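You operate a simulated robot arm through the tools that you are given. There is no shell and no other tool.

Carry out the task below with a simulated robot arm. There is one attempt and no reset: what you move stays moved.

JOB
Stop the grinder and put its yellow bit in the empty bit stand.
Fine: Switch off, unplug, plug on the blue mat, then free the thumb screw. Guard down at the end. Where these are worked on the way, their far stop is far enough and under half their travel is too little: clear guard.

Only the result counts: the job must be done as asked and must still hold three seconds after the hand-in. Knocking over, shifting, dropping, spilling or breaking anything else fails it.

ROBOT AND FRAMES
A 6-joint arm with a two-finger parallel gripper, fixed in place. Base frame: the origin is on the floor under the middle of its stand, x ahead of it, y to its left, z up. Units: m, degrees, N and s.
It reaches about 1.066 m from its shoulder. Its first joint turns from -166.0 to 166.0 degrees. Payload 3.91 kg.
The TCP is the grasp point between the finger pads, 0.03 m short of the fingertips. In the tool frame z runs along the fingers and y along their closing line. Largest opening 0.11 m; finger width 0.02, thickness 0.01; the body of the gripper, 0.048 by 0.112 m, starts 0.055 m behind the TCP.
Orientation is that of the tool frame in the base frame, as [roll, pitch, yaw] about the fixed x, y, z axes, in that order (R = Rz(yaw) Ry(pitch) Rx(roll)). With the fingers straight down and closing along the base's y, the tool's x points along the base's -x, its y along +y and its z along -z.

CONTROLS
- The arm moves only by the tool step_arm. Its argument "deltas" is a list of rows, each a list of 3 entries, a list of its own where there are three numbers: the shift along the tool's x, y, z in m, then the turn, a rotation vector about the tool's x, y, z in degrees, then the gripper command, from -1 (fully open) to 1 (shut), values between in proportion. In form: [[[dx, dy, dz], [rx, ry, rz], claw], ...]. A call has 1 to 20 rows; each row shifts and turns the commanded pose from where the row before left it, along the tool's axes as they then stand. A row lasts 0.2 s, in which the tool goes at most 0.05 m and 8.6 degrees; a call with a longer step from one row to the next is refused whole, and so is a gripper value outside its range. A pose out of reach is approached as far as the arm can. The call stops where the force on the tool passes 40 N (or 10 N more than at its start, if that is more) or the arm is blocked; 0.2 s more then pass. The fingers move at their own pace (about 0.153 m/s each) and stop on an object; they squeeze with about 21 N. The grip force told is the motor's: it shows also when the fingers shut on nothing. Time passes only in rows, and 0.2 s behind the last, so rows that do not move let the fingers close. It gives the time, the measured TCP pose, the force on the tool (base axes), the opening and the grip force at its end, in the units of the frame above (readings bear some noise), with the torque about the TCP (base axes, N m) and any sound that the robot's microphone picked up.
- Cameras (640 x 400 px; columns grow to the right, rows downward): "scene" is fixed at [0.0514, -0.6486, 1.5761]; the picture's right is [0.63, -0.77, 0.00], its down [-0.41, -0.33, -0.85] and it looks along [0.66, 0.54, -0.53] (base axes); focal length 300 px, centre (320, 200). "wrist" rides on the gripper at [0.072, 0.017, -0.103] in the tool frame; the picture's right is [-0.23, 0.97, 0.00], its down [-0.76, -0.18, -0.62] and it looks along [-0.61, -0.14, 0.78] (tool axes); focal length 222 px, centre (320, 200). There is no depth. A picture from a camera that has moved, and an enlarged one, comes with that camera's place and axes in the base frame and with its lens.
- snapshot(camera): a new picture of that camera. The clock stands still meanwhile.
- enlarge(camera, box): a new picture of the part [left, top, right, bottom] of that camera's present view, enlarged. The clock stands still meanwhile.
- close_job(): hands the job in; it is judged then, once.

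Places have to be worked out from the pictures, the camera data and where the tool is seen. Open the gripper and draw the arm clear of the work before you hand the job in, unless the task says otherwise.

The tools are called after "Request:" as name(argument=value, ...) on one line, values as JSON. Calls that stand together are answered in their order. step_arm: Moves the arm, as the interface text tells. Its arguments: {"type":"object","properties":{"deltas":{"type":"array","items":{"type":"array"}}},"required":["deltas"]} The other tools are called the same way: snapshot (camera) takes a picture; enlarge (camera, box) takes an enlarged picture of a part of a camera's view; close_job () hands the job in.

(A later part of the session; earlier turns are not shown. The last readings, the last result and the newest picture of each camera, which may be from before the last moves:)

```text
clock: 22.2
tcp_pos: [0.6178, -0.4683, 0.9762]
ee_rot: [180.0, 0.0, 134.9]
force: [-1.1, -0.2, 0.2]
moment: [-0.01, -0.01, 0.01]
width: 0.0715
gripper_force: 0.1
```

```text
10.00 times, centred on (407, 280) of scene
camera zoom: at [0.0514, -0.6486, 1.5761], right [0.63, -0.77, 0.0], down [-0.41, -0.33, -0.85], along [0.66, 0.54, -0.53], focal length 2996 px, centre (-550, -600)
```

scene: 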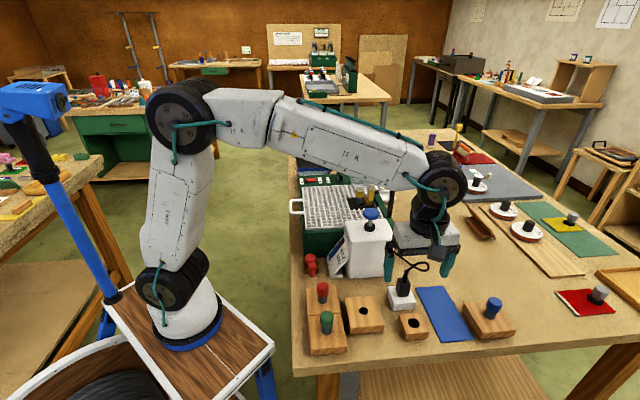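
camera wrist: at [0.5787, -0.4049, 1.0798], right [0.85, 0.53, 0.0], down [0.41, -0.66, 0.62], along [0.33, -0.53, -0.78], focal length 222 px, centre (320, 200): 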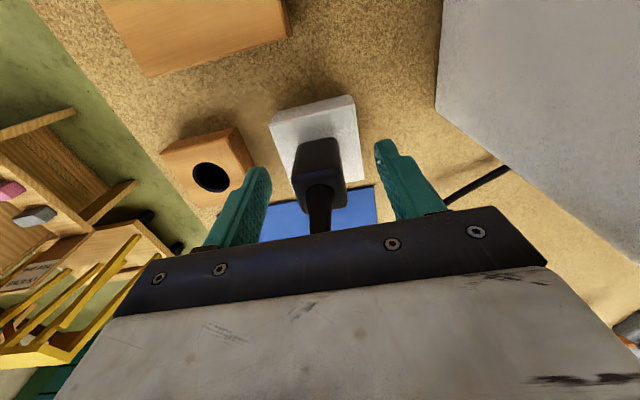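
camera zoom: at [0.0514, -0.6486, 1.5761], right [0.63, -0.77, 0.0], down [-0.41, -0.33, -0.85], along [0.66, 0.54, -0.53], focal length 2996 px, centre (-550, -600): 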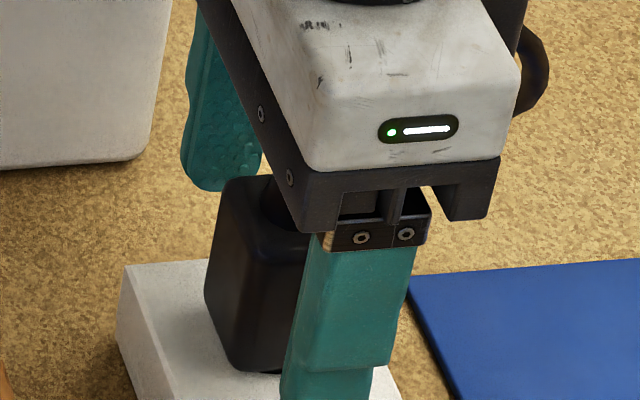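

Projecting the estimates shows the fingers and plug aligned within about 3 mm. I'll close on the plug body.

Request:
step_arm(deltas=[[[0, 0, 0], [0, 0, 0], 0.2], [[0, 0, 0], [0, 0, 0], 0.6], [[0, 0, 0], [0, 0, 0], 1], [[0, 0, 0], [0, 0, 0], 1]])

Request:
snapshot(camera="wrist")

```text
clock: 23.2
tcp_pos: [0.6175, -0.4678, 0.9764]
ee_rot: [180.0, 0.0, 135.0]
force: [0.0, -0.3, -1.6]
moment: [0.01, 0.01, -0.03]
width: 0.0295
gripper_force: 21.0
```

```text
taken
camera wrist: at [0.5787, -0.405, 1.0799], right [0.85, 0.53, 0.0], down [0.41, -0.66, 0.62], along [0.33, -0.53, -0.78], focal length 222 px, centre (320, 200)
```

wrist: 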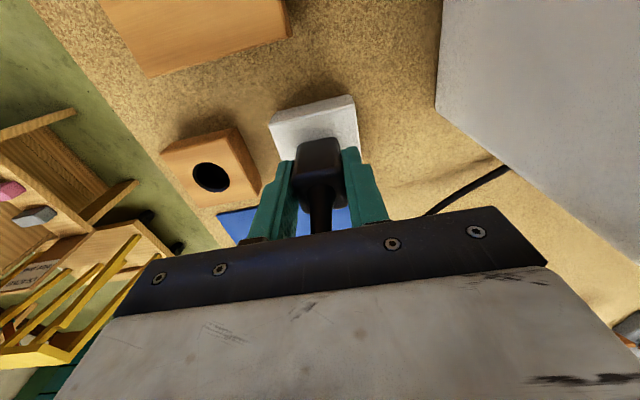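

The plug is gripped (opening 29.5 mm, 21 N). I'll pull straight up in small steps.

Request:
step_arm(deltas=[[[0, 0, -0.005], [0, 0, 0], 1], [[0, 0, -0.005], [0, 0, 0], 1], [[0, 0, -0.005], [0, 0, 0], 1], [[0, 0, -0.01], [0, 0, 0], 1], [[0, 0, -0.01], [0, 0, 0], 1], [[0, 0, -0.01], [0, 0, 0], 1], [[0, 0, 0], [0, 0, 0], 1]])

Request:
snapshot(camera="wrist")

Request:
enlarge(camera="scene", box=[365, 240, 461, 300])

```text
clock: 24.8
tcp_pos: [0.6189, -0.47, 1.0231]
ee_rot: [180.0, -0.1, 135.1]
force: [-0.5, -0.4, 0.5]
moment: [-0.04, 0.01, -0.01]
width: 0.0296
gripper_force: 20.8
```

```text
taken
camera wrist: at [0.5801, -0.4069, 1.1251], right [0.85, 0.53, 0.0], down [0.41, -0.66, 0.62], along [0.33, -0.53, -0.78], focal length 222 px, centre (320, 200)
```

wrist: 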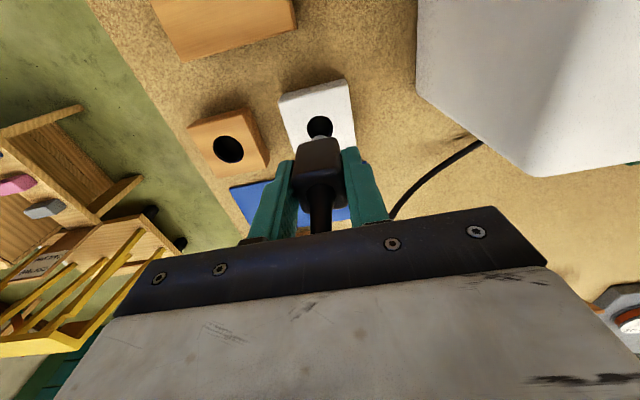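

```text
6.67 times, centred on (413, 270) of scene
camera zoom: at [0.0514, -0.6486, 1.5761], right [0.63, -0.77, 0.0], down [-0.41, -0.33, -0.85], along [0.66, 0.54, -0.53], focal length 1997 px, centre (-300, -267)
```

zoom: 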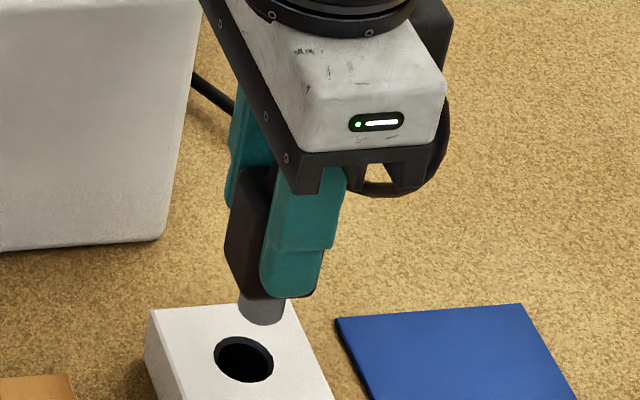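

The plug came out cleanly and has a fat grey pin about 2 cm long, so it should stand upright. I'll raise it a bit more and carry it over the middle of the blue mat, around (0.672, -0.556).

Request:
step_arm(deltas=[[[0, 0, -0.02], [0, 0, 0], 1], [[0, 0, -0.02], [0, 0, 0], 1], [[-0.0246, -0.0058, 0], [0, 0, 0], 1], [[-0.0246, -0.0058, 0], [0, 0, 0], 1], [[-0.0246, -0.0058, 0], [0, 0, 0], 1], [[-0.0245, -0.0059, 0], [0, 0, 0], 1], [[0, 0, 0], [0, 0, 0], 1]])

Request:
snapshot(camera="wrist")

Request:
enlarge(camera="scene", box=[370, 230, 530, 330])

```text
clock: 26.4
tcp_pos: [0.6712, -0.5579, 1.0624]
ee_rot: [-180.0, 0.0, 135.0]
force: [0.1, -0.9, 0.1]
moment: [0.0, 0.04, -0.02]
width: 0.0296
gripper_force: 20.6
```

```text
taken
camera wrist: at [0.6343, -0.4944, 1.1657], right [0.85, 0.53, 0.0], down [0.41, -0.66, 0.62], along [0.33, -0.53, -0.78], focal length 222 px, centre (320, 200)
```

wrist: 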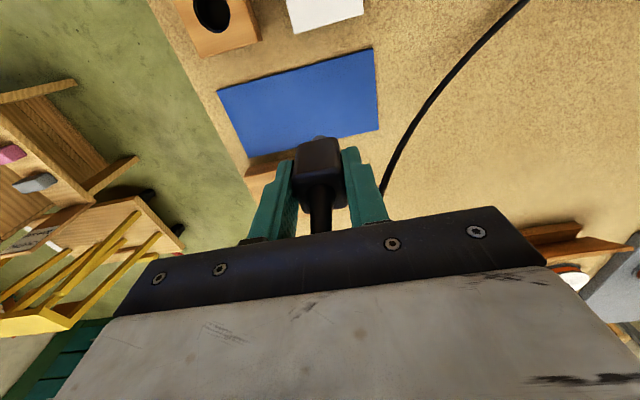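

```text
4.00 times, centred on (450, 280) of scene
camera zoom: at [0.0514, -0.6486, 1.5761], right [0.63, -0.77, 0.0], down [-0.41, -0.33, -0.85], along [0.66, 0.54, -0.53], focal length 1198 px, centre (-200, -120)
```

zoom: 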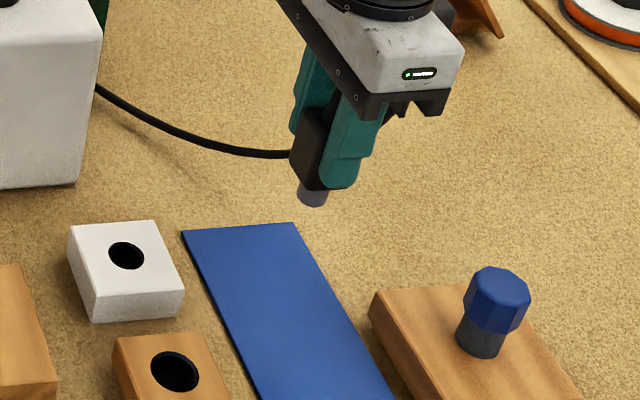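

The plug hangs over the mat, whose centre I compute near (0.661, -0.570); the plug is about 1.5 cm from it along the long side, well inside. I'll lower it slowly.

Request:
step_arm(deltas=[[[0, 0, 0.025], [0, 0, 0], 1], [[0, 0, 0.025], [0, 0, 0], 1], [[0, 0, 0.015], [0, 0, 0], 1], [[0, 0, 0.005], [0, 0, 0], 1], [[0, 0, 0], [0, 0, 0], 1]])

Request:
enlarge(camera="scene", box=[400, 260, 480, 310])

```text
clock: 27.6
tcp_pos: [0.6711, -0.5572, 0.9919]
ee_rot: [-180.0, 0.0, 135.1]
force: [0.2, -0.9, -0.9]
moment: [-0.03, 0.0, -0.01]
width: 0.0296
gripper_force: 20.8
```

```text
8.00 times, centred on (440, 285) of scene
camera zoom: at [0.0514, -0.6486, 1.5761], right [0.63, -0.77, 0.0], down [-0.41, -0.33, -0.85], along [0.66, 0.54, -0.53], focal length 2396 px, centre (-640, -480)
```

zoom: 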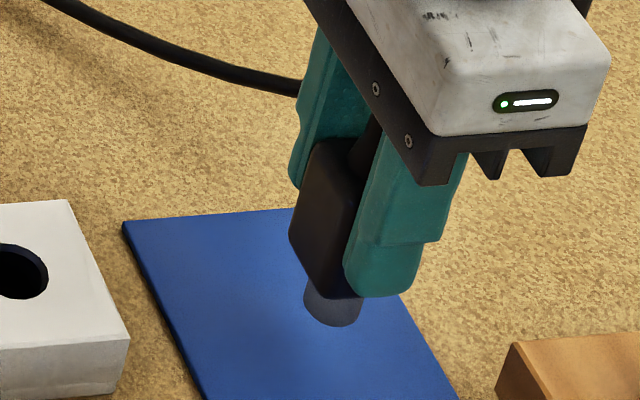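

The pin's bottom is still about 2 cm above the mat. I'll continue in small steps until contact.

Request:
step_arm(deltas=[[[0, 0, 0.008], [0, 0, 0], 1], [[0, 0, 0.006], [0, 0, 0], 1], [[0, 0, 0.003], [0, 0, 0], 1], [[0, 0, 0.002], [0, 0, 0], 1], [[0, 0, 0.0], [0, 0, 0], 1]])

Request:
enlarge(camera="scene", box=[400, 260, 480, 310])

```text
clock: 28.8
tcp_pos: [0.6724, -0.5553, 0.9741]
ee_rot: [-179.9, 0.1, 135.0]
force: [-0.1, -0.3, -0.1]
moment: [0.02, -0.01, -0.01]
width: 0.0295
gripper_force: 21.1
```

```text
8.00 times, centred on (440, 285) of scene
camera zoom: at [0.0514, -0.6486, 1.5761], right [0.63, -0.77, 0.0], down [-0.41, -0.33, -0.85], along [0.66, 0.54, -0.53], focal length 2396 px, centre (-640, -480)
```

zoom: 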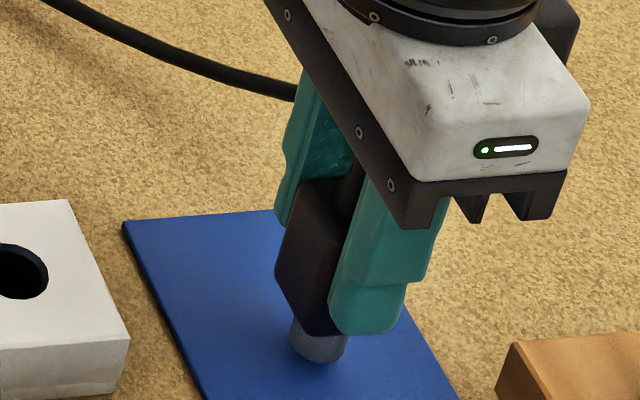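

Very near contact, with no force yet. I'll go down in 2 mm steps.

Request:
step_arm(deltas=[[[0, 0, 0.002], [0, 0, 0], 1], [[0, 0, 0.002], [0, 0, 0], 1], [[0, 0, 0.0], [0, 0, 0], 1]])

Request:
enlarge(camera="scene", box=[400, 260, 480, 310])

```text
clock: 29.6
tcp_pos: [0.6721, -0.556, 0.9706]
ee_rot: [180.0, 0.0, 135.0]
force: [-0.5, 0.7, 0.3]
moment: [0.0, -0.01, 0.02]
width: 0.0295
gripper_force: 21.2
```

```text
8.00 times, centred on (440, 285) of scene
camera zoom: at [0.0514, -0.6486, 1.5761], right [0.63, -0.77, 0.0], down [-0.41, -0.33, -0.85], along [0.66, 0.54, -0.53], focal length 2396 px, centre (-640, -480)
```

zoom: 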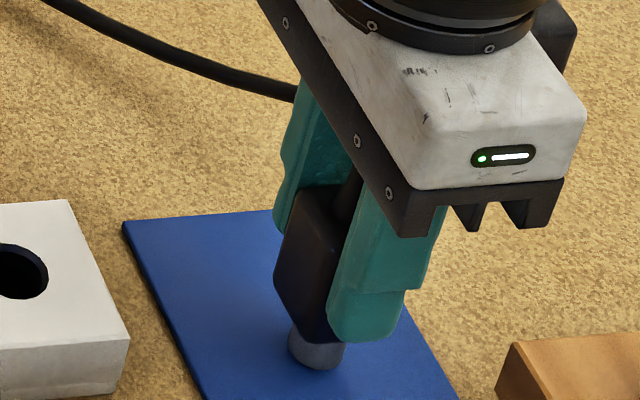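

Still no contact force; I'll keep stepping down 2 mm at a time.

Request:
step_arm(deltas=[[[0, 0, 0.002], [0, 0, 0], 1], [[0, 0, 0.002], [0, 0, 0], 1], [[0, 0, 0.0], [0, 0, 0], 1]])

Request:
enlarge(camera="scene", box=[410, 275, 458, 305])

```text
clock: 30.4
tcp_pos: [0.6733, -0.557, 0.9671]
ee_rot: [180.0, 0.2, 135.0]
force: [-1.3, -2.3, 16.0]
moment: [-0.18, 0.04, -0.04]
width: 0.0299
gripper_force: 21.5
```

```text
13.33 times, centred on (434, 290) of scene
camera zoom: at [0.0514, -0.6486, 1.5761], right [0.63, -0.77, 0.0], down [-0.41, -0.33, -0.85], along [0.66, 0.54, -0.53], focal length 3994 px, centre (-1200, -1000)
```

zoom: 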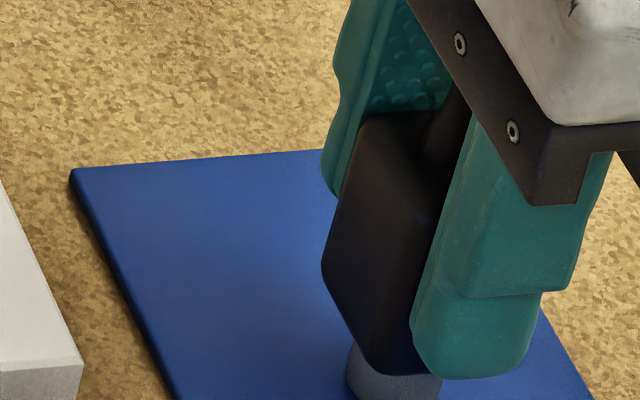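

Contact made at TCP z≈0.967 with 16 N. I'll ease up 1.5 mm and open gently.

Request:
step_arm(deltas=[[[0, 0, -0.0012], [0, 0, 0], 1], [[0, 0, 0], [0, 0, 0], 0.42], [[0, 0, 0], [0, 0, 0], 0.3], [[0, 0, 0], [0, 0, 0], 0.1], [[0, 0, 0], [0, 0, 0], -0.1], [[0, 0, 0], [0, 0, 0], -0.1], [[0, 0, 0], [0, 0, 0], -0.1]])

Request:
enlarge(camera="scene", box=[400, 260, 480, 310])

Request:
snapshot(camera="wrist")

```text
clock: 32.0
tcp_pos: [0.6717, -0.555, 0.9667]
ee_rot: [-180.0, 0.0, 135.0]
force: [0.0, 0.5, 0.1]
moment: [0.01, 0.01, -0.01]
width: 0.0605
gripper_force: 0.1
```

```text
8.00 times, centred on (440, 285) of scene
camera zoom: at [0.0514, -0.6486, 1.5761], right [0.63, -0.77, 0.0], down [-0.41, -0.33, -0.85], along [0.66, 0.54, -0.53], focal length 2396 px, centre (-640, -480)
```

zoom: 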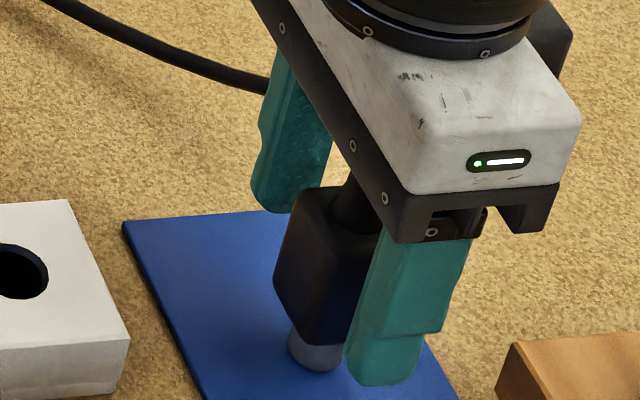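

```text
taken
camera wrist: at [0.634, -0.4922, 1.0695], right [0.85, 0.53, 0.0], down [0.41, -0.66, 0.62], along [0.33, -0.53, -0.78], focal length 222 px, centre (320, 200)
```

wrist: 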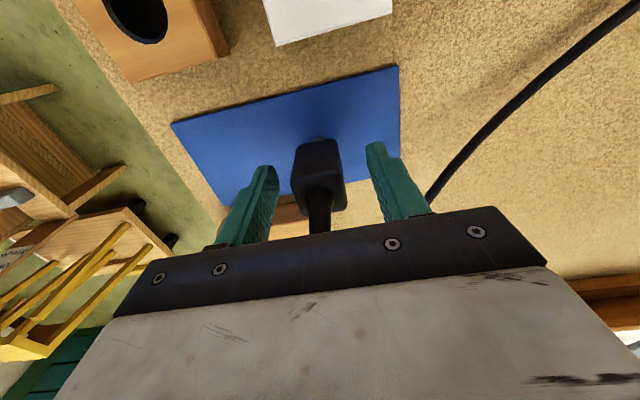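

The plug stands upright on the mat, released. I'll lift slowly straight up.

Request:
step_arm(deltas=[[[0, 0, -0.01], [0, 0, 0], -0.1], [[0, 0, -0.015], [0, 0, 0], -0.1], [[0, 0, -0.02], [0, 0, 0], -0.1], [[0, 0, -0.02], [0, 0, 0], -0.1], [[0, 0, -0.03], [0, 0, 0], -0.1], [[0, 0, -0.04], [0, 0, 0], -0.1], [[0, 0, -0.04], [0, 0, 0], -0.1], [[0, 0, -0.04], [0, 0, 0], -0.1]])

Request:
snapshot(camera="scene")

Request:
snapshot(camera="wrist")

```text
clock: 33.8
tcp_pos: [0.6701, -0.5549, 1.1836]
ee_rot: [-180.0, 0.0, 135.1]
force: [0.1, 1.0, -1.0]
moment: [0.03, 0.01, 0.0]
width: 0.0606
gripper_force: 0.0
```

```text
taken
```

scene: 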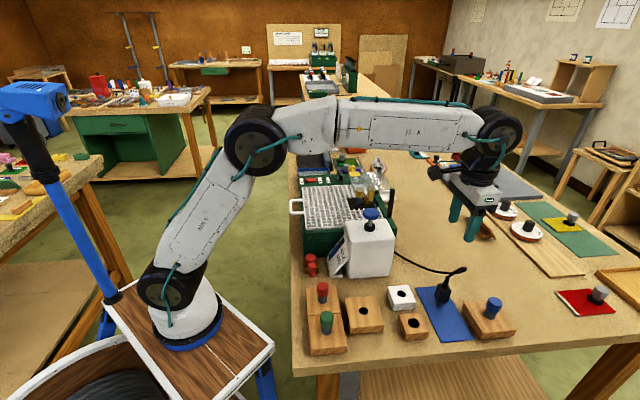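

```text
taken
camera wrist: at [0.6324, -0.4903, 1.2855], right [0.85, 0.53, 0.0], down [0.41, -0.66, 0.62], along [0.33, -0.53, -0.78], focal length 222 px, centre (320, 200)
```

wrist: 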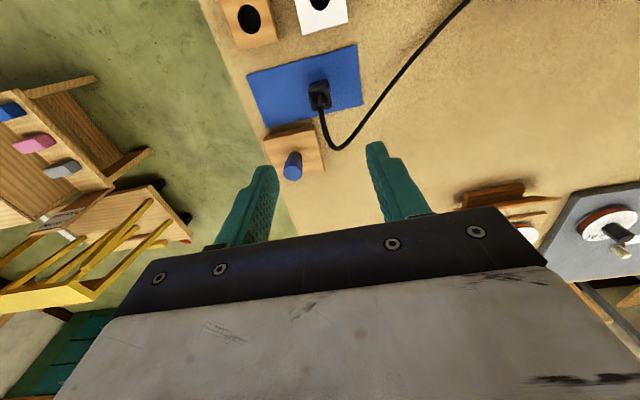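

The plug stays upright on the mat. Now the thumb screw: I'll cross over high and look at it closely to see its wing direction.

Request:
step_arm(deltas=[[[0, 0, -0.035], [0, 0, 0], -0.1], [[0, 0, -0.035], [0, 0, 0], -0.1], [[0.01884, 0.04131, 0], [0, 0, 0], -0.1], [[0.01884, 0.04131, 0], [0, 0, 0], -0.1], [[0.01884, 0.04131, 0], [0, 0, 0], -0.1], [[0.01884, 0.04131, 0], [0, 0, 0], -0.1], [[0.01884, 0.04131, 0], [0, 0, 0], -0.1], [[0.01884, 0.04131, 0], [0, 0, 0], -0.1], [[0.01884, 0.04131, 0], [0, 0, 0], -0.1], [[0.01884, 0.04131, 0], [0, 0, 0], -0.1], [[0.01884, 0.04131, 0], [0, 0, 0], -0.1], [[0.01884, 0.04131, 0], [0, 0, 0], -0.1], [[0.01884, 0.04131, 0], [0, 0, 0], -0.1], [[0.01884, 0.04131, 0], [0, 0, 0], -0.1], [[0.01884, 0.04131, 0], [0, 0, 0], -0.1], [[0.01884, 0.04131, 0], [0, 0, 0], -0.1], [[0, 0, 0.04], [0, 0, 0], -0.1], [[0, 0, 0.04], [0, 0, 0], -0.1], [[0, 0, 0.04], [0, 0, 0], -0.1], [[0, 0, 0], [0, 0, 0], -0.1]])

Request:
snapshot(camera="wrist")

Request:
enlarge(camera="wrist", box=[240, 120, 400, 220])

```text
clock: 38.0
tcp_pos: [0.8972, 0.0411, 1.1314]
ee_rot: [180.0, 0.0, 135.0]
force: [-0.6, 0.5, 0.3]
moment: [0.01, 0.0, 0.0]
width: 0.0604
gripper_force: 0.0
```

```text
taken
camera wrist: at [0.8594, 0.1038, 1.2351], right [0.85, 0.53, 0.0], down [0.41, -0.66, 0.62], along [0.33, -0.53, -0.78], focal length 222 px, centre (320, 200)
```

wrist: 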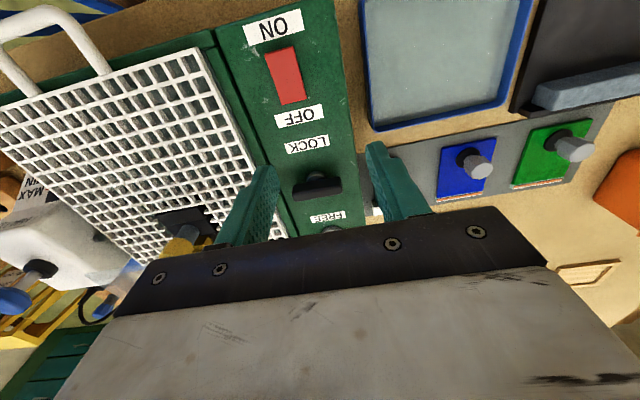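

```text
4.00 times, centred on (320, 170) of wrist
camera zoom: at [0.8594, 0.1038, 1.2351], right [0.85, 0.53, 0.0], down [0.41, -0.66, 0.62], along [0.33, -0.53, -0.78], focal length 888 px, centre (320, 320)
```

zoom: 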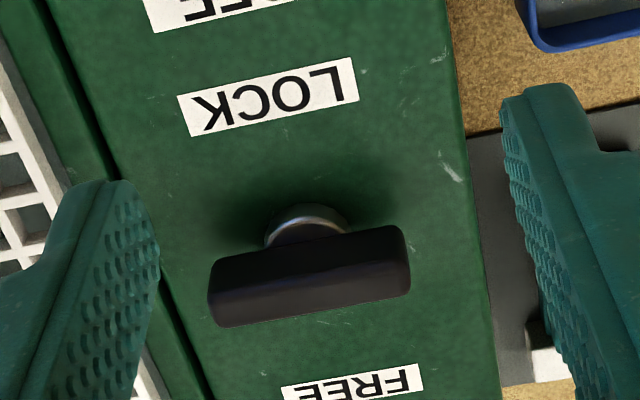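

The screw is a wing bar (about 5 cm long along u, 1 cm thick, top near z=1.042) on a round base at about (0.933, -0.0225). I'll turn the gripper to yaw 45 so the fingers straddle the bar with the camera on the far side, away from the guard's ball.

Request:
step_arm(deltas=[[[0, 0, 0], [0, 0, 8.18], -0.1], [[0, 0, 0], [0, 0, 8.18], -0.1], [[0, 0, 0], [0, 0, 8.18], -0.1], [[0, 0, 0], [0, 0, 8.18], -0.1], [[0, 0, 0], [0, 0, 8.18], -0.1], [[0, 0, 0], [0, 0, 8.18], -0.1], [[0, 0, 0], [0, 0, 8.18], -0.1], [[0, 0, 0], [0, 0, 8.18], -0.1], [[0, 0, 0], [0, 0, 8.18], -0.1], [[0, 0, 0], [0, 0, 8.18], -0.1], [[0, 0, 0], [0, 0, 8.2], -0.1], [[-0.0098, 0.0352, 0], [0, 0, 0], -0.1], [[-0.0098, 0.0352, 0], [0, 0, 0], -0.1], [[0, 0, 0], [0, 0, 0], -0.1]])

Request:
snapshot(camera="wrist")

Request:
enlarge(camera="wrist", box=[240, 80, 400, 180])

Request:
enlarge(camera="scene", box=[300, 140, 396, 200])

```text
clock: 41.0
tcp_pos: [0.931, -0.022, 1.1323]
ee_rot: [-180.0, 0.0, 44.9]
force: [0.3, -0.3, 0.1]
moment: [0.02, -0.01, 0.02]
width: 0.0607
gripper_force: 0.1
```

```text
taken
camera wrist: at [0.9946, 0.0178, 1.2339], right [0.53, -0.85, 0.0], down [-0.66, -0.41, 0.62], along [-0.53, -0.33, -0.78], focal length 222 px, centre (320, 200)
```

wrist: 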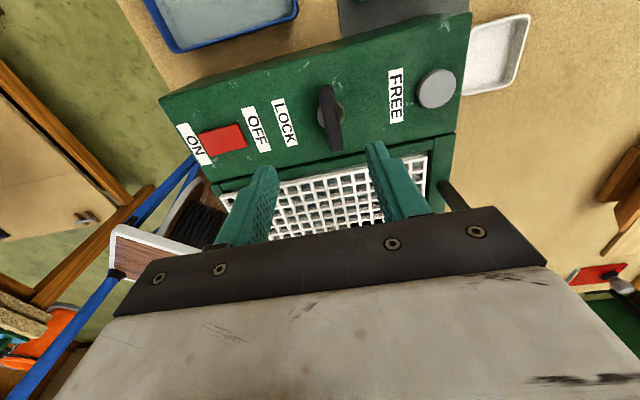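

```text
4.00 times, centred on (320, 130) of wrist
camera zoom: at [0.9946, 0.0178, 1.2339], right [0.53, -0.85, 0.0], down [-0.66, -0.41, 0.62], along [-0.53, -0.33, -0.78], focal length 888 px, centre (320, 480)
```

zoom: 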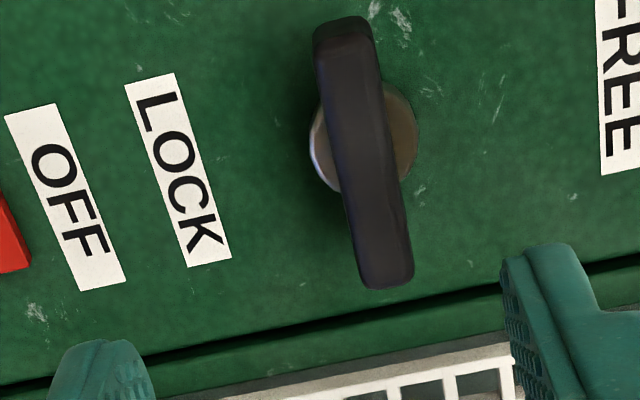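

```text
6.67 times, centred on (348, 170) of scene
camera zoom: at [0.0514, -0.6486, 1.5761], right [0.63, -0.77, 0.0], down [-0.41, -0.33, -0.85], along [0.66, 0.54, -0.53], focal length 1997 px, centre (133, 400)
```

zoom: 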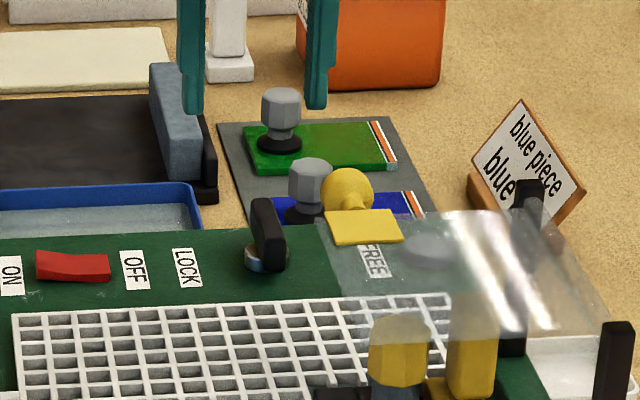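

Cross-checking the views puts the screw's axis near (0.938, -0.029) and the wing's top at z≈1.03. I'll shift about 1 cm in +v and come down above the wing to check again.

Request:
step_arm(deltas=[[[0, 0.0099, 0.02], [0, 0, 0], -0.1], [[0, 0, 0.03], [0, 0, 0], -0.1], [[0, 0, 0], [0, 0, 0], -0.1]])

Request:
snapshot(camera="wrist")

Request:
enlarge(camera="wrist", box=[240, 100, 400, 200])

Request:
enlarge(camera="scene", box=[300, 140, 396, 200])

```text
clock: 41.8
tcp_pos: [0.9396, -0.0301, 1.0824]
ee_rot: [-180.0, 0.1, 45.0]
force: [0.1, 0.9, -0.5]
moment: [-0.02, 0.0, -0.01]
width: 0.0604
gripper_force: 0.0
```

```text
taken
camera wrist: at [1.0025, 0.0095, 1.1843], right [0.53, -0.85, 0.0], down [-0.66, -0.41, 0.62], along [-0.53, -0.33, -0.78], focal length 222 px, centre (320, 200)
```

wrist: 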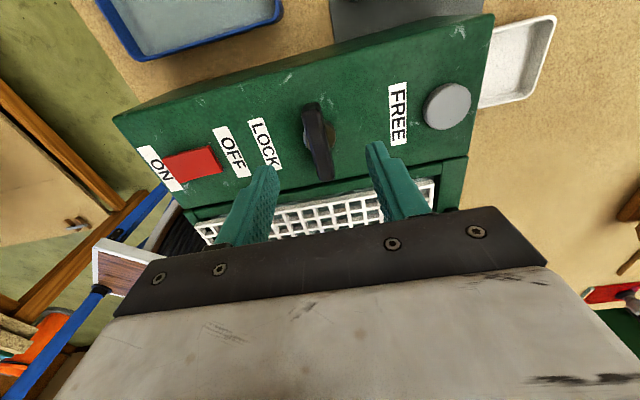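

```text
4.00 times, centred on (320, 150) of wrist
camera zoom: at [1.0025, 0.0095, 1.1843], right [0.53, -0.85, 0.0], down [-0.66, -0.41, 0.62], along [-0.53, -0.33, -0.78], focal length 888 px, centre (320, 400)
```

zoom: 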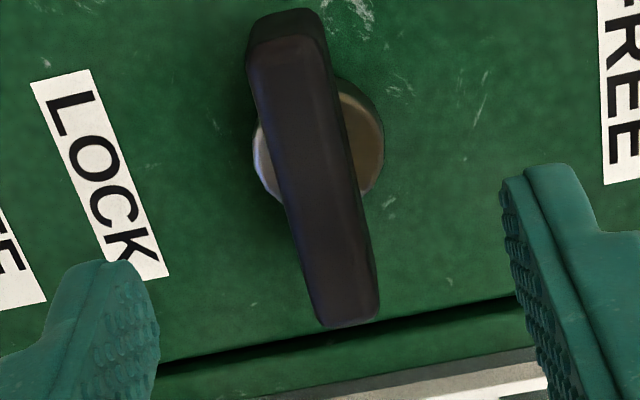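

```text
6.67 times, centred on (348, 170) of scene
camera zoom: at [0.0514, -0.6486, 1.5761], right [0.63, -0.77, 0.0], down [-0.41, -0.33, -0.85], along [0.66, 0.54, -0.53], focal length 1997 px, centre (133, 400)
```

zoom: 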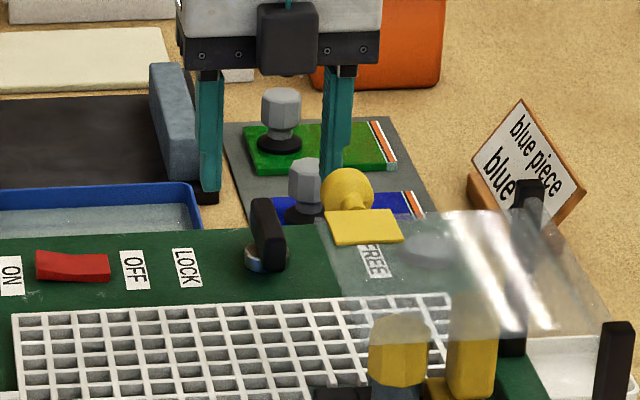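

The fingers are centred over the wing, which is aligned along u. I'll descend so the tips sit about 1 cm above the panel and close on the wing.

Request:
step_arm(deltas=[[[0, 0, 0.02], [0, 0, 0], -0.1], [[0, 0, 0.01], [0, 0, 0], -0.1], [[0, 0, 0.008], [0, 0, 0], -0.1], [[0, 0, 0], [0, 0, 0], 0.3], [[0, 0, 0], [0, 0, 0], 0.7], [[0, 0, 0], [0, 0, 0], 1], [[0, 0, 0], [0, 0, 0], 1]])

Request:
snapshot(camera="wrist")

Request:
enlarge(camera="scene", box=[300, 140, 396, 200])

```text
clock: 43.4
tcp_pos: [0.9366, -0.0302, 1.0455]
ee_rot: [-179.9, 0.1, 45.0]
force: [-23.8, 11.0, -3.8]
moment: [0.02, 0.54, -0.04]
width: 0.0137
gripper_force: 44.8
```

```text
taken
camera wrist: at [1.0018, 0.0091, 1.147], right [0.53, -0.85, 0.0], down [-0.66, -0.41, 0.63], along [-0.53, -0.33, -0.78], focal length 222 px, centre (320, 200)
```

wrist: 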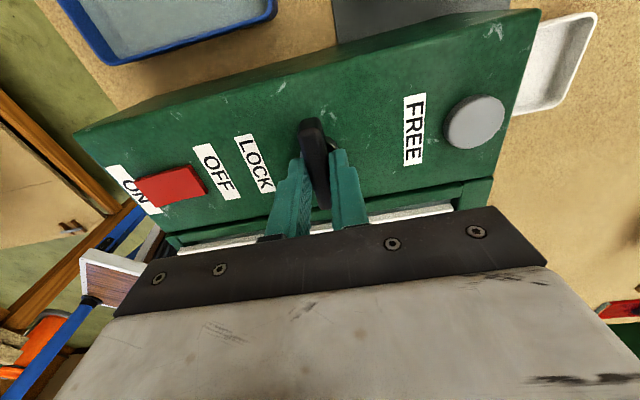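

```text
6.67 times, centred on (348, 170) of scene
camera zoom: at [0.0514, -0.6486, 1.5761], right [0.63, -0.77, 0.0], down [-0.41, -0.33, -0.85], along [0.66, 0.54, -0.53], focal length 1997 px, centre (133, 400)
```

zoom: 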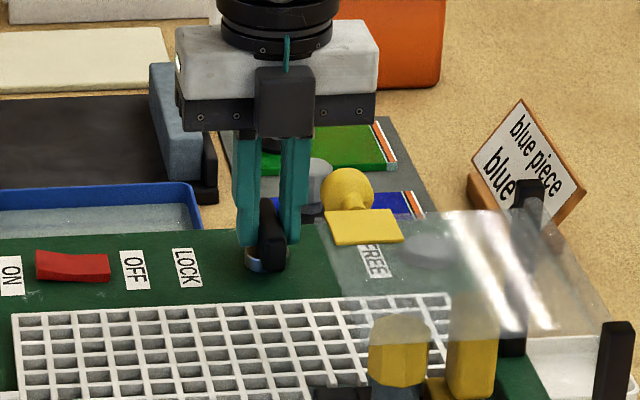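

The wing is gripped (13.7 mm) but the side force of about 25 N says the wing's centre is a few mm toward -v. I'll relieve that with small shifts.

Request:
step_arm(deltas=[[[0, -0.0015, 0], [0, 0, 0], 1], [[0, -0.0015, 0], [0, 0, 0], 1], [[0, 0, 0], [0, 0, 0], 1]])

```text
clock: 44.2
tcp_pos: [0.9382, -0.0306, 1.044]
ee_rot: [179.8, -0.1, 45.0]
force: [12.9, -0.1, -2.5]
moment: [-0.62, 0.6, -0.01]
width: 0.0136
gripper_force: 45.2
```

The force direction has flipped and shrunk; I'll let it settle and read again.

Request:
step_arm(deltas=[[[0, 0.0006, 0], [0, 0, 0], 1], [[0, 0, 0], [0, 0, 0], 1], [[0, 0, 0], [0, 0, 0], 1]])

```text
clock: 45.0
tcp_pos: [0.9376, -0.0295, 1.0451]
ee_rot: [179.8, -0.1, 44.9]
force: [25.2, -2.8, 0.3]
moment: [0.01, -0.43, 0.01]
width: 0.0142
gripper_force: 44.9
```

Forces are jittery under the full squeeze on a fixed part. I'll relax the grip slightly to just about the wing's thickness and re-read.

Request:
step_arm(deltas=[[[0, 0, 0], [0, 0, 0], 0.72], [[0, 0, 0], [0, 0, 0], 0.72], [[0, 0, 0], [0, 0, 0], 0.72]])

Request:
enlarge(camera="wrist", box=[240, 100, 400, 200])

```text
clock: 45.8
tcp_pos: [0.9359, -0.0296, 1.044]
ee_rot: [-180.0, 0.1, 45.0]
force: [0.9, -2.3, -0.7]
moment: [-0.09, -0.04, -0.01]
width: 0.0167
gripper_force: 1.7
```

```text
4.00 times, centred on (320, 150) of wrist
camera zoom: at [0.9998, 0.0095, 1.1469], right [0.53, -0.85, 0.0], down [-0.66, -0.41, 0.62], along [-0.53, -0.33, -0.78], focal length 888 px, centre (320, 400)
```

zoom: 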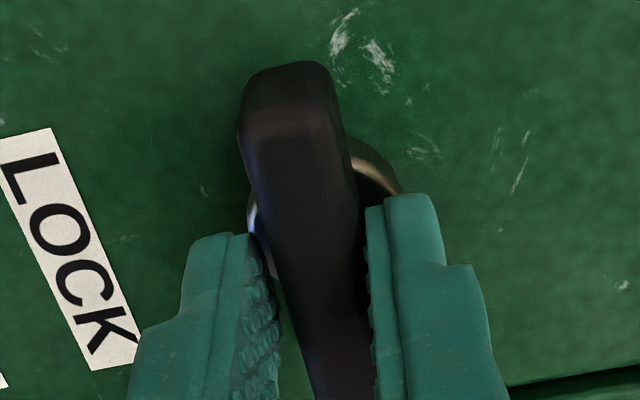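

The wing now sits freely between the pads with little force. I'll try turning counter-clockwise (loosening) by about 15° first and watch the wing.

Request:
step_arm(deltas=[[[0, 0, 0], [0, 0, -5], 0.76], [[0, 0, 0], [0, 0, -5], 0.76], [[0, 0, 0], [0, 0, -5], 0.76], [[0, 0, 0], [0, 0, -5], 0.76], [[0, 0, 0], [0, 0, 0], 0.76]])

Request:
enlarge(camera="wrist", box=[220, 80, 412, 200])

Request:
enlarge(camera="scene", box=[300, 140, 396, 200])

```text
clock: 47.0
tcp_pos: [0.9372, -0.0317, 1.0451]
ee_rot: [-180.0, 0.1, 65.1]
force: [3.4, -11.8, -9.2]
moment: [-0.01, -0.43, -1.6]
width: 0.0213
gripper_force: 45.3
```

```text
3.33 times, centred on (316, 140) of wrist
camera zoom: at [0.9835, 0.0274, 1.1472], right [0.79, -0.62, 0.0], down [-0.48, -0.61, 0.62], along [-0.39, -0.49, -0.78], focal length 740 px, centre (333, 400)
```

zoom: 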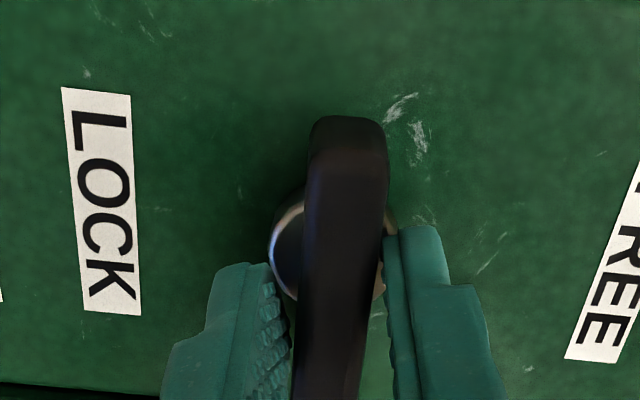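

```text
6.67 times, centred on (348, 170) of scene
camera zoom: at [0.0514, -0.6486, 1.5761], right [0.63, -0.77, 0.0], down [-0.41, -0.33, -0.85], along [0.66, 0.54, -0.53], focal length 1997 px, centre (133, 400)
```

zoom: 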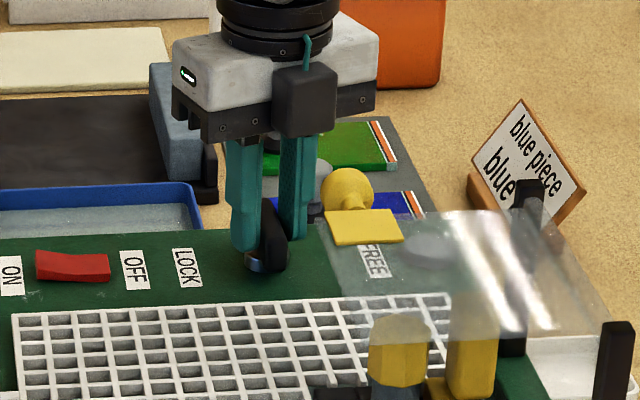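

The wing didn't turn with the fingers (they were forced open to 21 mm, 1.6 Nm resisting), so counter-clockwise is against its stop. I'll go back and try clockwise.

Request:
step_arm(deltas=[[[0, 0, 0], [0, 0, 5], 0.72], [[0, 0, 0], [0, 0, 5], 0.72], [[0, 0, 0], [0, 0, 5], 0.72], [[0, 0, 0], [0, 0, 5], 0.72], [[0, 0, 0], [0, 0, 5], 0.76], [[0, 0, 0], [0, 0, 5], 0.76], [[0, 0, 0], [0, 0, 5], 0.76], [[0, 0, 0], [0, 0, 0], 0.76]])

Request:
enlarge(camera="wrist", box=[220, 80, 412, 200])

Request:
enlarge(camera="scene", box=[300, 140, 396, 200])

```text
clock: 48.8
tcp_pos: [0.937, -0.0297, 1.0434]
ee_rot: [-180.0, 0.0, 29.8]
force: [2.9, -2.0, -0.1]
moment: [-0.1, -0.06, 0.0]
width: 0.0151
gripper_force: 1.9
```

```text
3.33 times, centred on (316, 140) of wrist
camera zoom: at [1.0083, -0.0087, 1.1466], right [0.29, -0.96, 0.0], down [-0.75, -0.23, 0.62], along [-0.6, -0.18, -0.78], focal length 740 px, centre (333, 400)
```

zoom: 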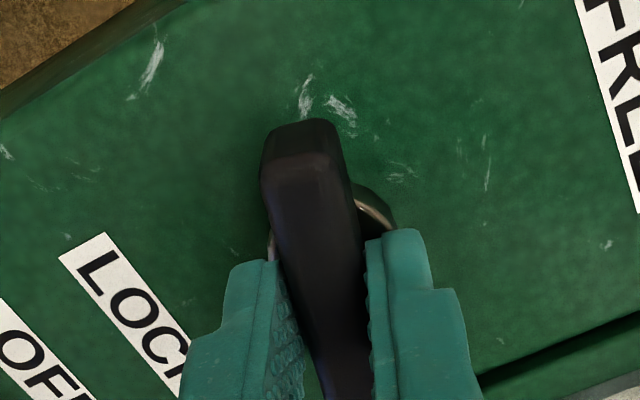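

```text
6.67 times, centred on (348, 170) of scene
camera zoom: at [0.0514, -0.6486, 1.5761], right [0.63, -0.77, 0.0], down [-0.41, -0.33, -0.85], along [0.66, 0.54, -0.53], focal length 1997 px, centre (133, 400)
```

zoom: 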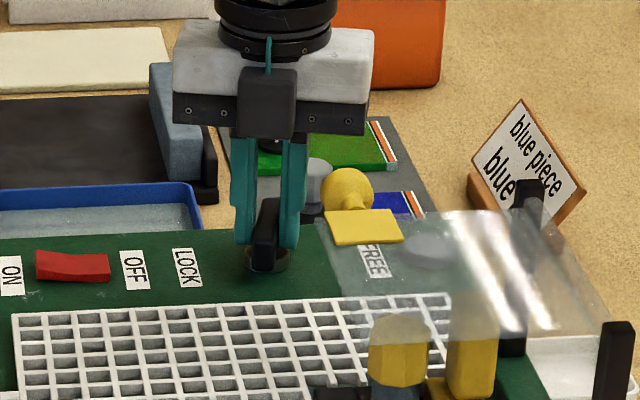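

The wing turns freely clockwise with the gripper. I'll continue clockwise toward FREE.

Request:
step_arm(deltas=[[[0, 0, 0], [0, 0, 7], 0.76], [[0, 0, 0], [0, 0, 7], 0.76], [[0, 0, 0], [0, 0, 7], 0.76], [[0, 0, 0], [0, 0, 7], 0.76], [[0, 0, 0], [0, 0, 7], 0.76], [[0, 0, 0], [0, 0, 7], 0.76], [[0, 0, 0], [0, 0, 0], 0.76]])

Request:
enlarge(camera="wrist", box=[220, 80, 412, 200])

Request:
enlarge(camera="scene", box=[300, 140, 396, 200])

```text
clock: 50.4
tcp_pos: [0.9364, -0.0398, 1.0444]
ee_rot: [-179.5, -0.1, 6.3]
force: [6.4, 37.0, 0.2]
moment: [0.44, 0.13, -0.03]
width: 0.0311
gripper_force: 18.6
out of reach, approached as far as the arm can: row 4, 5, 6
```

```text
3.33 times, centred on (316, 140) of wrist
camera zoom: at [1.0108, -0.0493, 1.1468], right [-0.12, -0.99, -0.01], down [-0.78, 0.09, 0.62], along [-0.62, 0.08, -0.78], focal length 740 px, centre (333, 400)
```

zoom: 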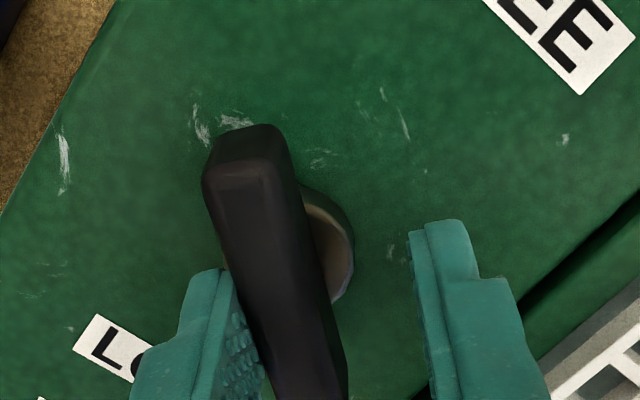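

```text
6.67 times, centred on (348, 170) of scene
camera zoom: at [0.0514, -0.6486, 1.5761], right [0.63, -0.77, 0.0], down [-0.41, -0.33, -0.85], along [0.66, 0.54, -0.53], focal length 1997 px, centre (133, 400)
```

zoom: 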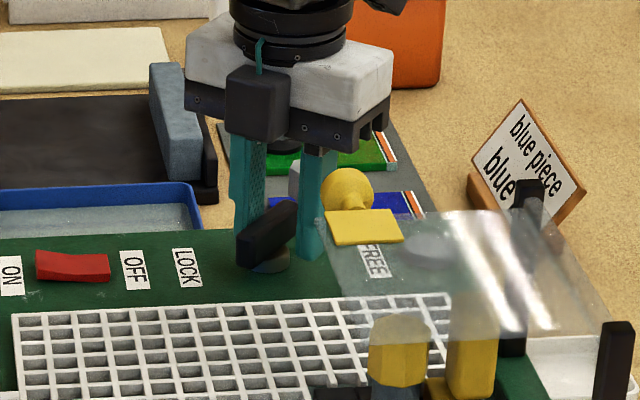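

The wing has turned roughly 40°, but the wrist joint has hit its limit near yaw 6. I'll open, lift clear, and come back with the gripper turned by 180°.

Request:
step_arm(deltas=[[[0, 0, 0], [0, 0, -6], -0.1], [[0, 0, 0], [0, 0, -6], -0.1], [[0, 0, 0], [0, 0, -6], -0.1], [[0, 0, 0], [0, 0, 0], -0.1]])

Request:
enlarge(camera="wrist", box=[220, 80, 412, 200])

```text
clock: 51.4
tcp_pos: [0.9356, -0.0416, 1.0438]
ee_rot: [-179.6, -0.2, 24.3]
force: [-0.1, 1.0, 0.6]
moment: [-0.01, 0.03, 0.01]
width: 0.0606
gripper_force: 0.1
```

```text
3.33 times, centred on (316, 140) of wrist
camera zoom: at [1.0103, -0.0279, 1.1466], right [0.19, -0.98, -0.01], down [-0.77, -0.16, 0.62], along [-0.61, -0.11, -0.78], focal length 740 px, centre (333, 400)
```

zoom: 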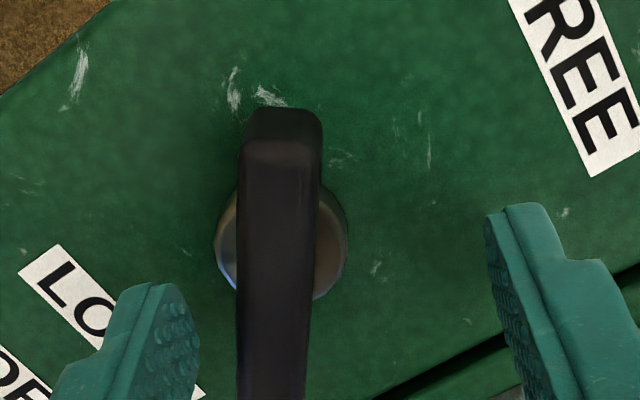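

Released, and the wing is at roughly 40° of turn. I'll lift and rotate around to about yaw 180.

Request:
step_arm(deltas=[[[0, 0, -0.045], [0, 0, 0], -0.1], [[0, 0, -0.045], [0, 0, 0], -0.1], [[0, 0, 0], [0, 0, -8.5], -0.1], [[0, 0, 0], [0, 0, -8.5], -0.1], [[0, 0, 0], [0, 0, -8.5], -0.1], [[0, 0, 0], [0, 0, -8.5], -0.1], [[0, 0, 0], [0, 0, -8.5], -0.1], [[0, 0, 0], [0, 0, -8.5], -0.1], [[0, 0, 0], [0, 0, -8.5], -0.1], [[0, 0, 0], [0, 0, -8.5], -0.1], [[0, 0, 0], [0, 0, -8.5], -0.1], [[0, 0, 0], [0, 0, -8.5], -0.1], [[0, 0, 0], [0, 0, -8.5], -0.1], [[0, 0, 0], [0, 0, -8.5], -0.1], [[0, 0, 0], [0, 0, -8.5], -0.1], [[0, 0, 0], [0, 0, -8.5], -0.1], [[0, 0, 0], [0, 0, -8.5], -0.1], [[0, 0, 0], [0, 0, -8.5], -0.1], [[0, 0, 0], [0, 0, -8.5], -0.1], [[0, 0, 0], [0, 0, -8.5], -0.1]])

Request:
enlarge(camera="wrist", box=[220, 70, 412, 190])

Request:
enlarge(camera="scene", box=[300, 140, 396, 200])

```text
clock: 55.6
tcp_pos: [0.9364, -0.0436, 1.1343]
ee_rot: [179.6, 0.0, 177.4]
force: [-0.3, -0.4, -0.2]
moment: [0.04, 0.01, -0.04]
width: 0.0602
gripper_force: 0.0
```

```text
3.33 times, centred on (316, 130) of wrist
camera zoom: at [0.8655, -0.0232, 1.238], right [0.27, 0.96, 0.01], down [0.75, -0.22, 0.62], along [0.6, -0.16, -0.78], focal length 740 px, centre (333, 433)
```

zoom: 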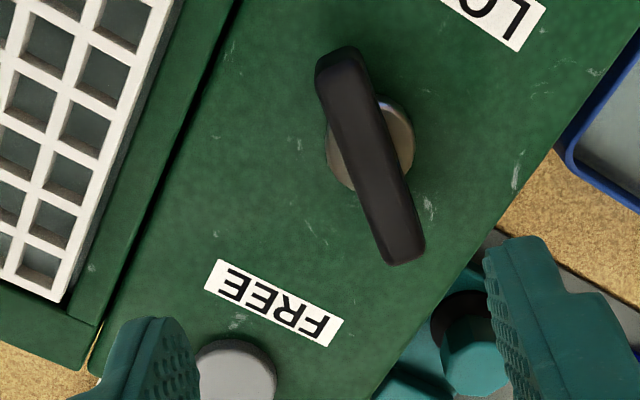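

```text
6.67 times, centred on (348, 170) of scene
camera zoom: at [0.0514, -0.6486, 1.5761], right [0.63, -0.77, 0.0], down [-0.41, -0.33, -0.85], along [0.66, 0.54, -0.53], focal length 1997 px, centre (133, 400)
```

zoom: 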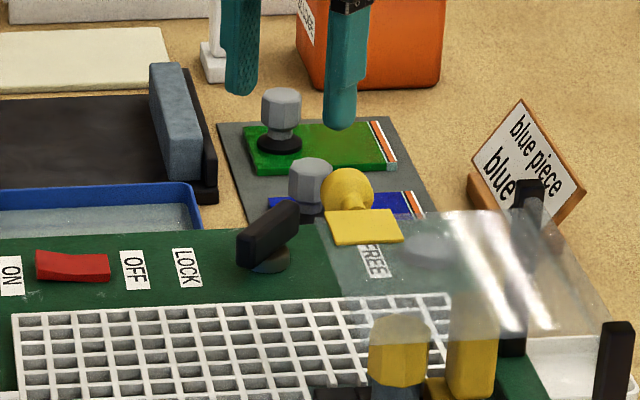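

The wing now lies along about 5°, with its axis at (0.938, -0.029). I'll turn to yaw 185, centre over it and descend around it again.

Request:
step_arm(deltas=[[[0, 0, 0], [0, 0, -7.6], -0.1], [[-0.0029, 0.0144, 0.02], [0, 0, 0], -0.1], [[0, 0, 0.03], [0, 0, 0], -0.1], [[0, 0, 0.02], [0, 0, 0], -0.1], [[0, 0, 0], [0, 0, 0], -0.1]])

Request:
enlarge(camera="wrist", box=[220, 80, 412, 200])

```text
clock: 56.8
tcp_pos: [0.9361, -0.0265, 1.066]
ee_rot: [179.6, 0.2, -175.1]
force: [-0.2, 0.3, -0.3]
moment: [0.0, -0.02, -0.05]
width: 0.0603
gripper_force: 0.1
```

```text
3.33 times, centred on (316, 140) of wrist
camera zoom: at [0.8634, -0.0162, 1.1685], right [0.14, 0.99, 0.01], down [0.77, -0.12, 0.62], along [0.62, -0.08, -0.78], focal length 740 px, centre (333, 400)
```

zoom: 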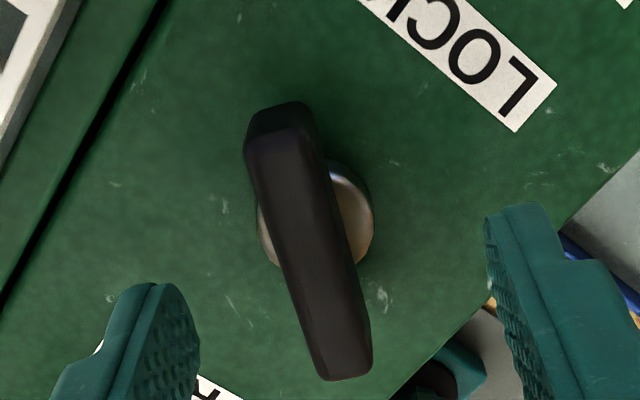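

Axis at (0.9366, -0.029), so a 2.5 mm correction. I'll lower the fingers around the wing and close to just its thickness.

Request:
step_arm(deltas=[[[0, -0.0025, 0.012], [0, 0, 0], -0.1], [[0, 0, 0.01], [0, 0, 0], -0.1], [[0, 0, 0], [0, 0, 0], 0.4], [[0, 0, 0], [0, 0, 0], 0.74], [[0, 0, 0], [0, 0, 0], 0.74]])

Request:
enlarge(camera="wrist", box=[220, 80, 412, 200])

```text
clock: 58.0
tcp_pos: [0.9362, -0.0294, 1.042]
ee_rot: [179.4, 0.0, -175.2]
force: [-0.2, -2.3, -1.0]
moment: [-0.08, 0.07, 0.0]
width: 0.0157
gripper_force: 0.7
```

```text
3.33 times, centred on (316, 140) of wrist
camera zoom: at [0.8646, -0.0195, 1.1454], right [0.14, 0.99, 0.01], down [0.77, -0.12, 0.62], along [0.62, -0.08, -0.78], focal length 740 px, centre (333, 400)
```

zoom: 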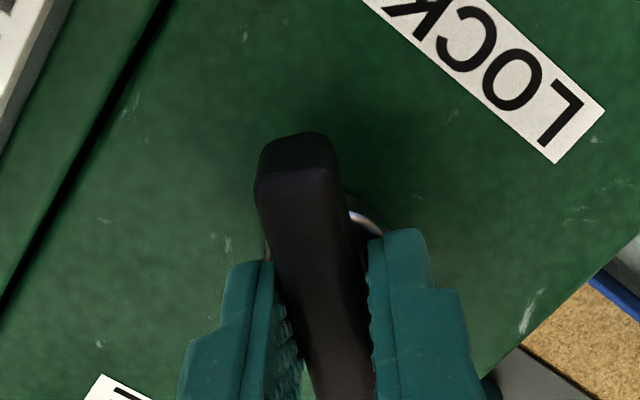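

The wing is between the pads with almost no side force. I'll turn clockwise in 7° rows.

Request:
step_arm(deltas=[[[0, 0, 0], [0, 0, 7], 0.76], [[0, 0, 0], [0, 0, 7], 0.76], [[0, 0, 0], [0, 0, 7], 0.76], [[0, 0, 0], [0, 0, 7], 0.76], [[0, 0, 0], [0, 0, 7], 0.76], [[0, 0, 0], [0, 0, 0], 0.76]])

Request:
enlarge(camera="wrist", box=[220, 80, 412, 200])

Request:
enlarge(camera="scene", box=[300, 140, 396, 200])

```text
clock: 59.4
tcp_pos: [0.9369, -0.029, 1.042]
ee_rot: [179.6, -0.2, 149.7]
force: [-3.1, -5.4, -1.1]
moment: [-0.21, 0.04, 0.01]
width: 0.0161
gripper_force: 3.0
```

```text
3.33 times, centred on (316, 140) of wrist
camera zoom: at [0.8848, 0.021, 1.1453], right [0.69, 0.73, 0.01], down [0.57, -0.54, 0.62], along [0.45, -0.42, -0.79], focal length 740 px, centre (333, 400)
```

zoom: 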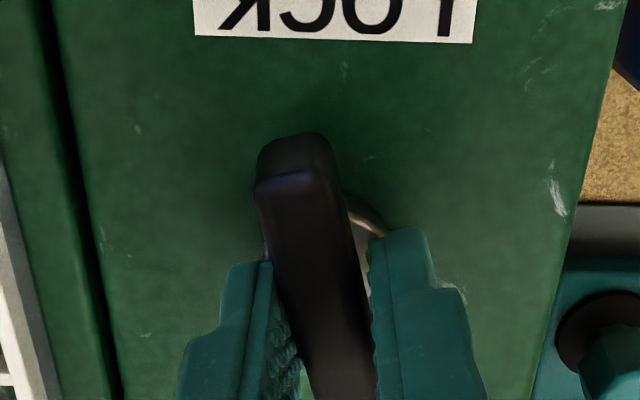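

```text
6.67 times, centred on (348, 170) of scene
camera zoom: at [0.0514, -0.6486, 1.5761], right [0.63, -0.77, 0.0], down [-0.41, -0.33, -0.85], along [0.66, 0.54, -0.53], focal length 1997 px, centre (133, 400)
```

zoom: 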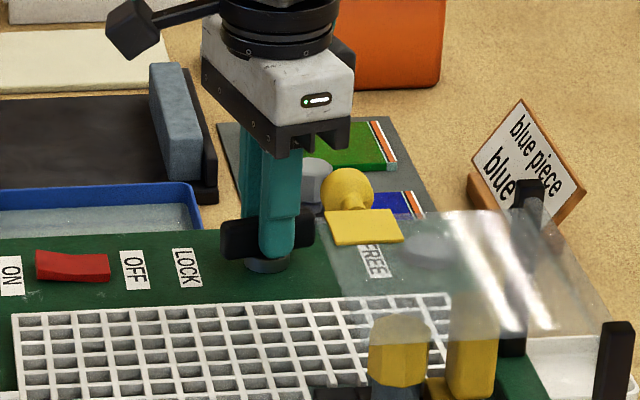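

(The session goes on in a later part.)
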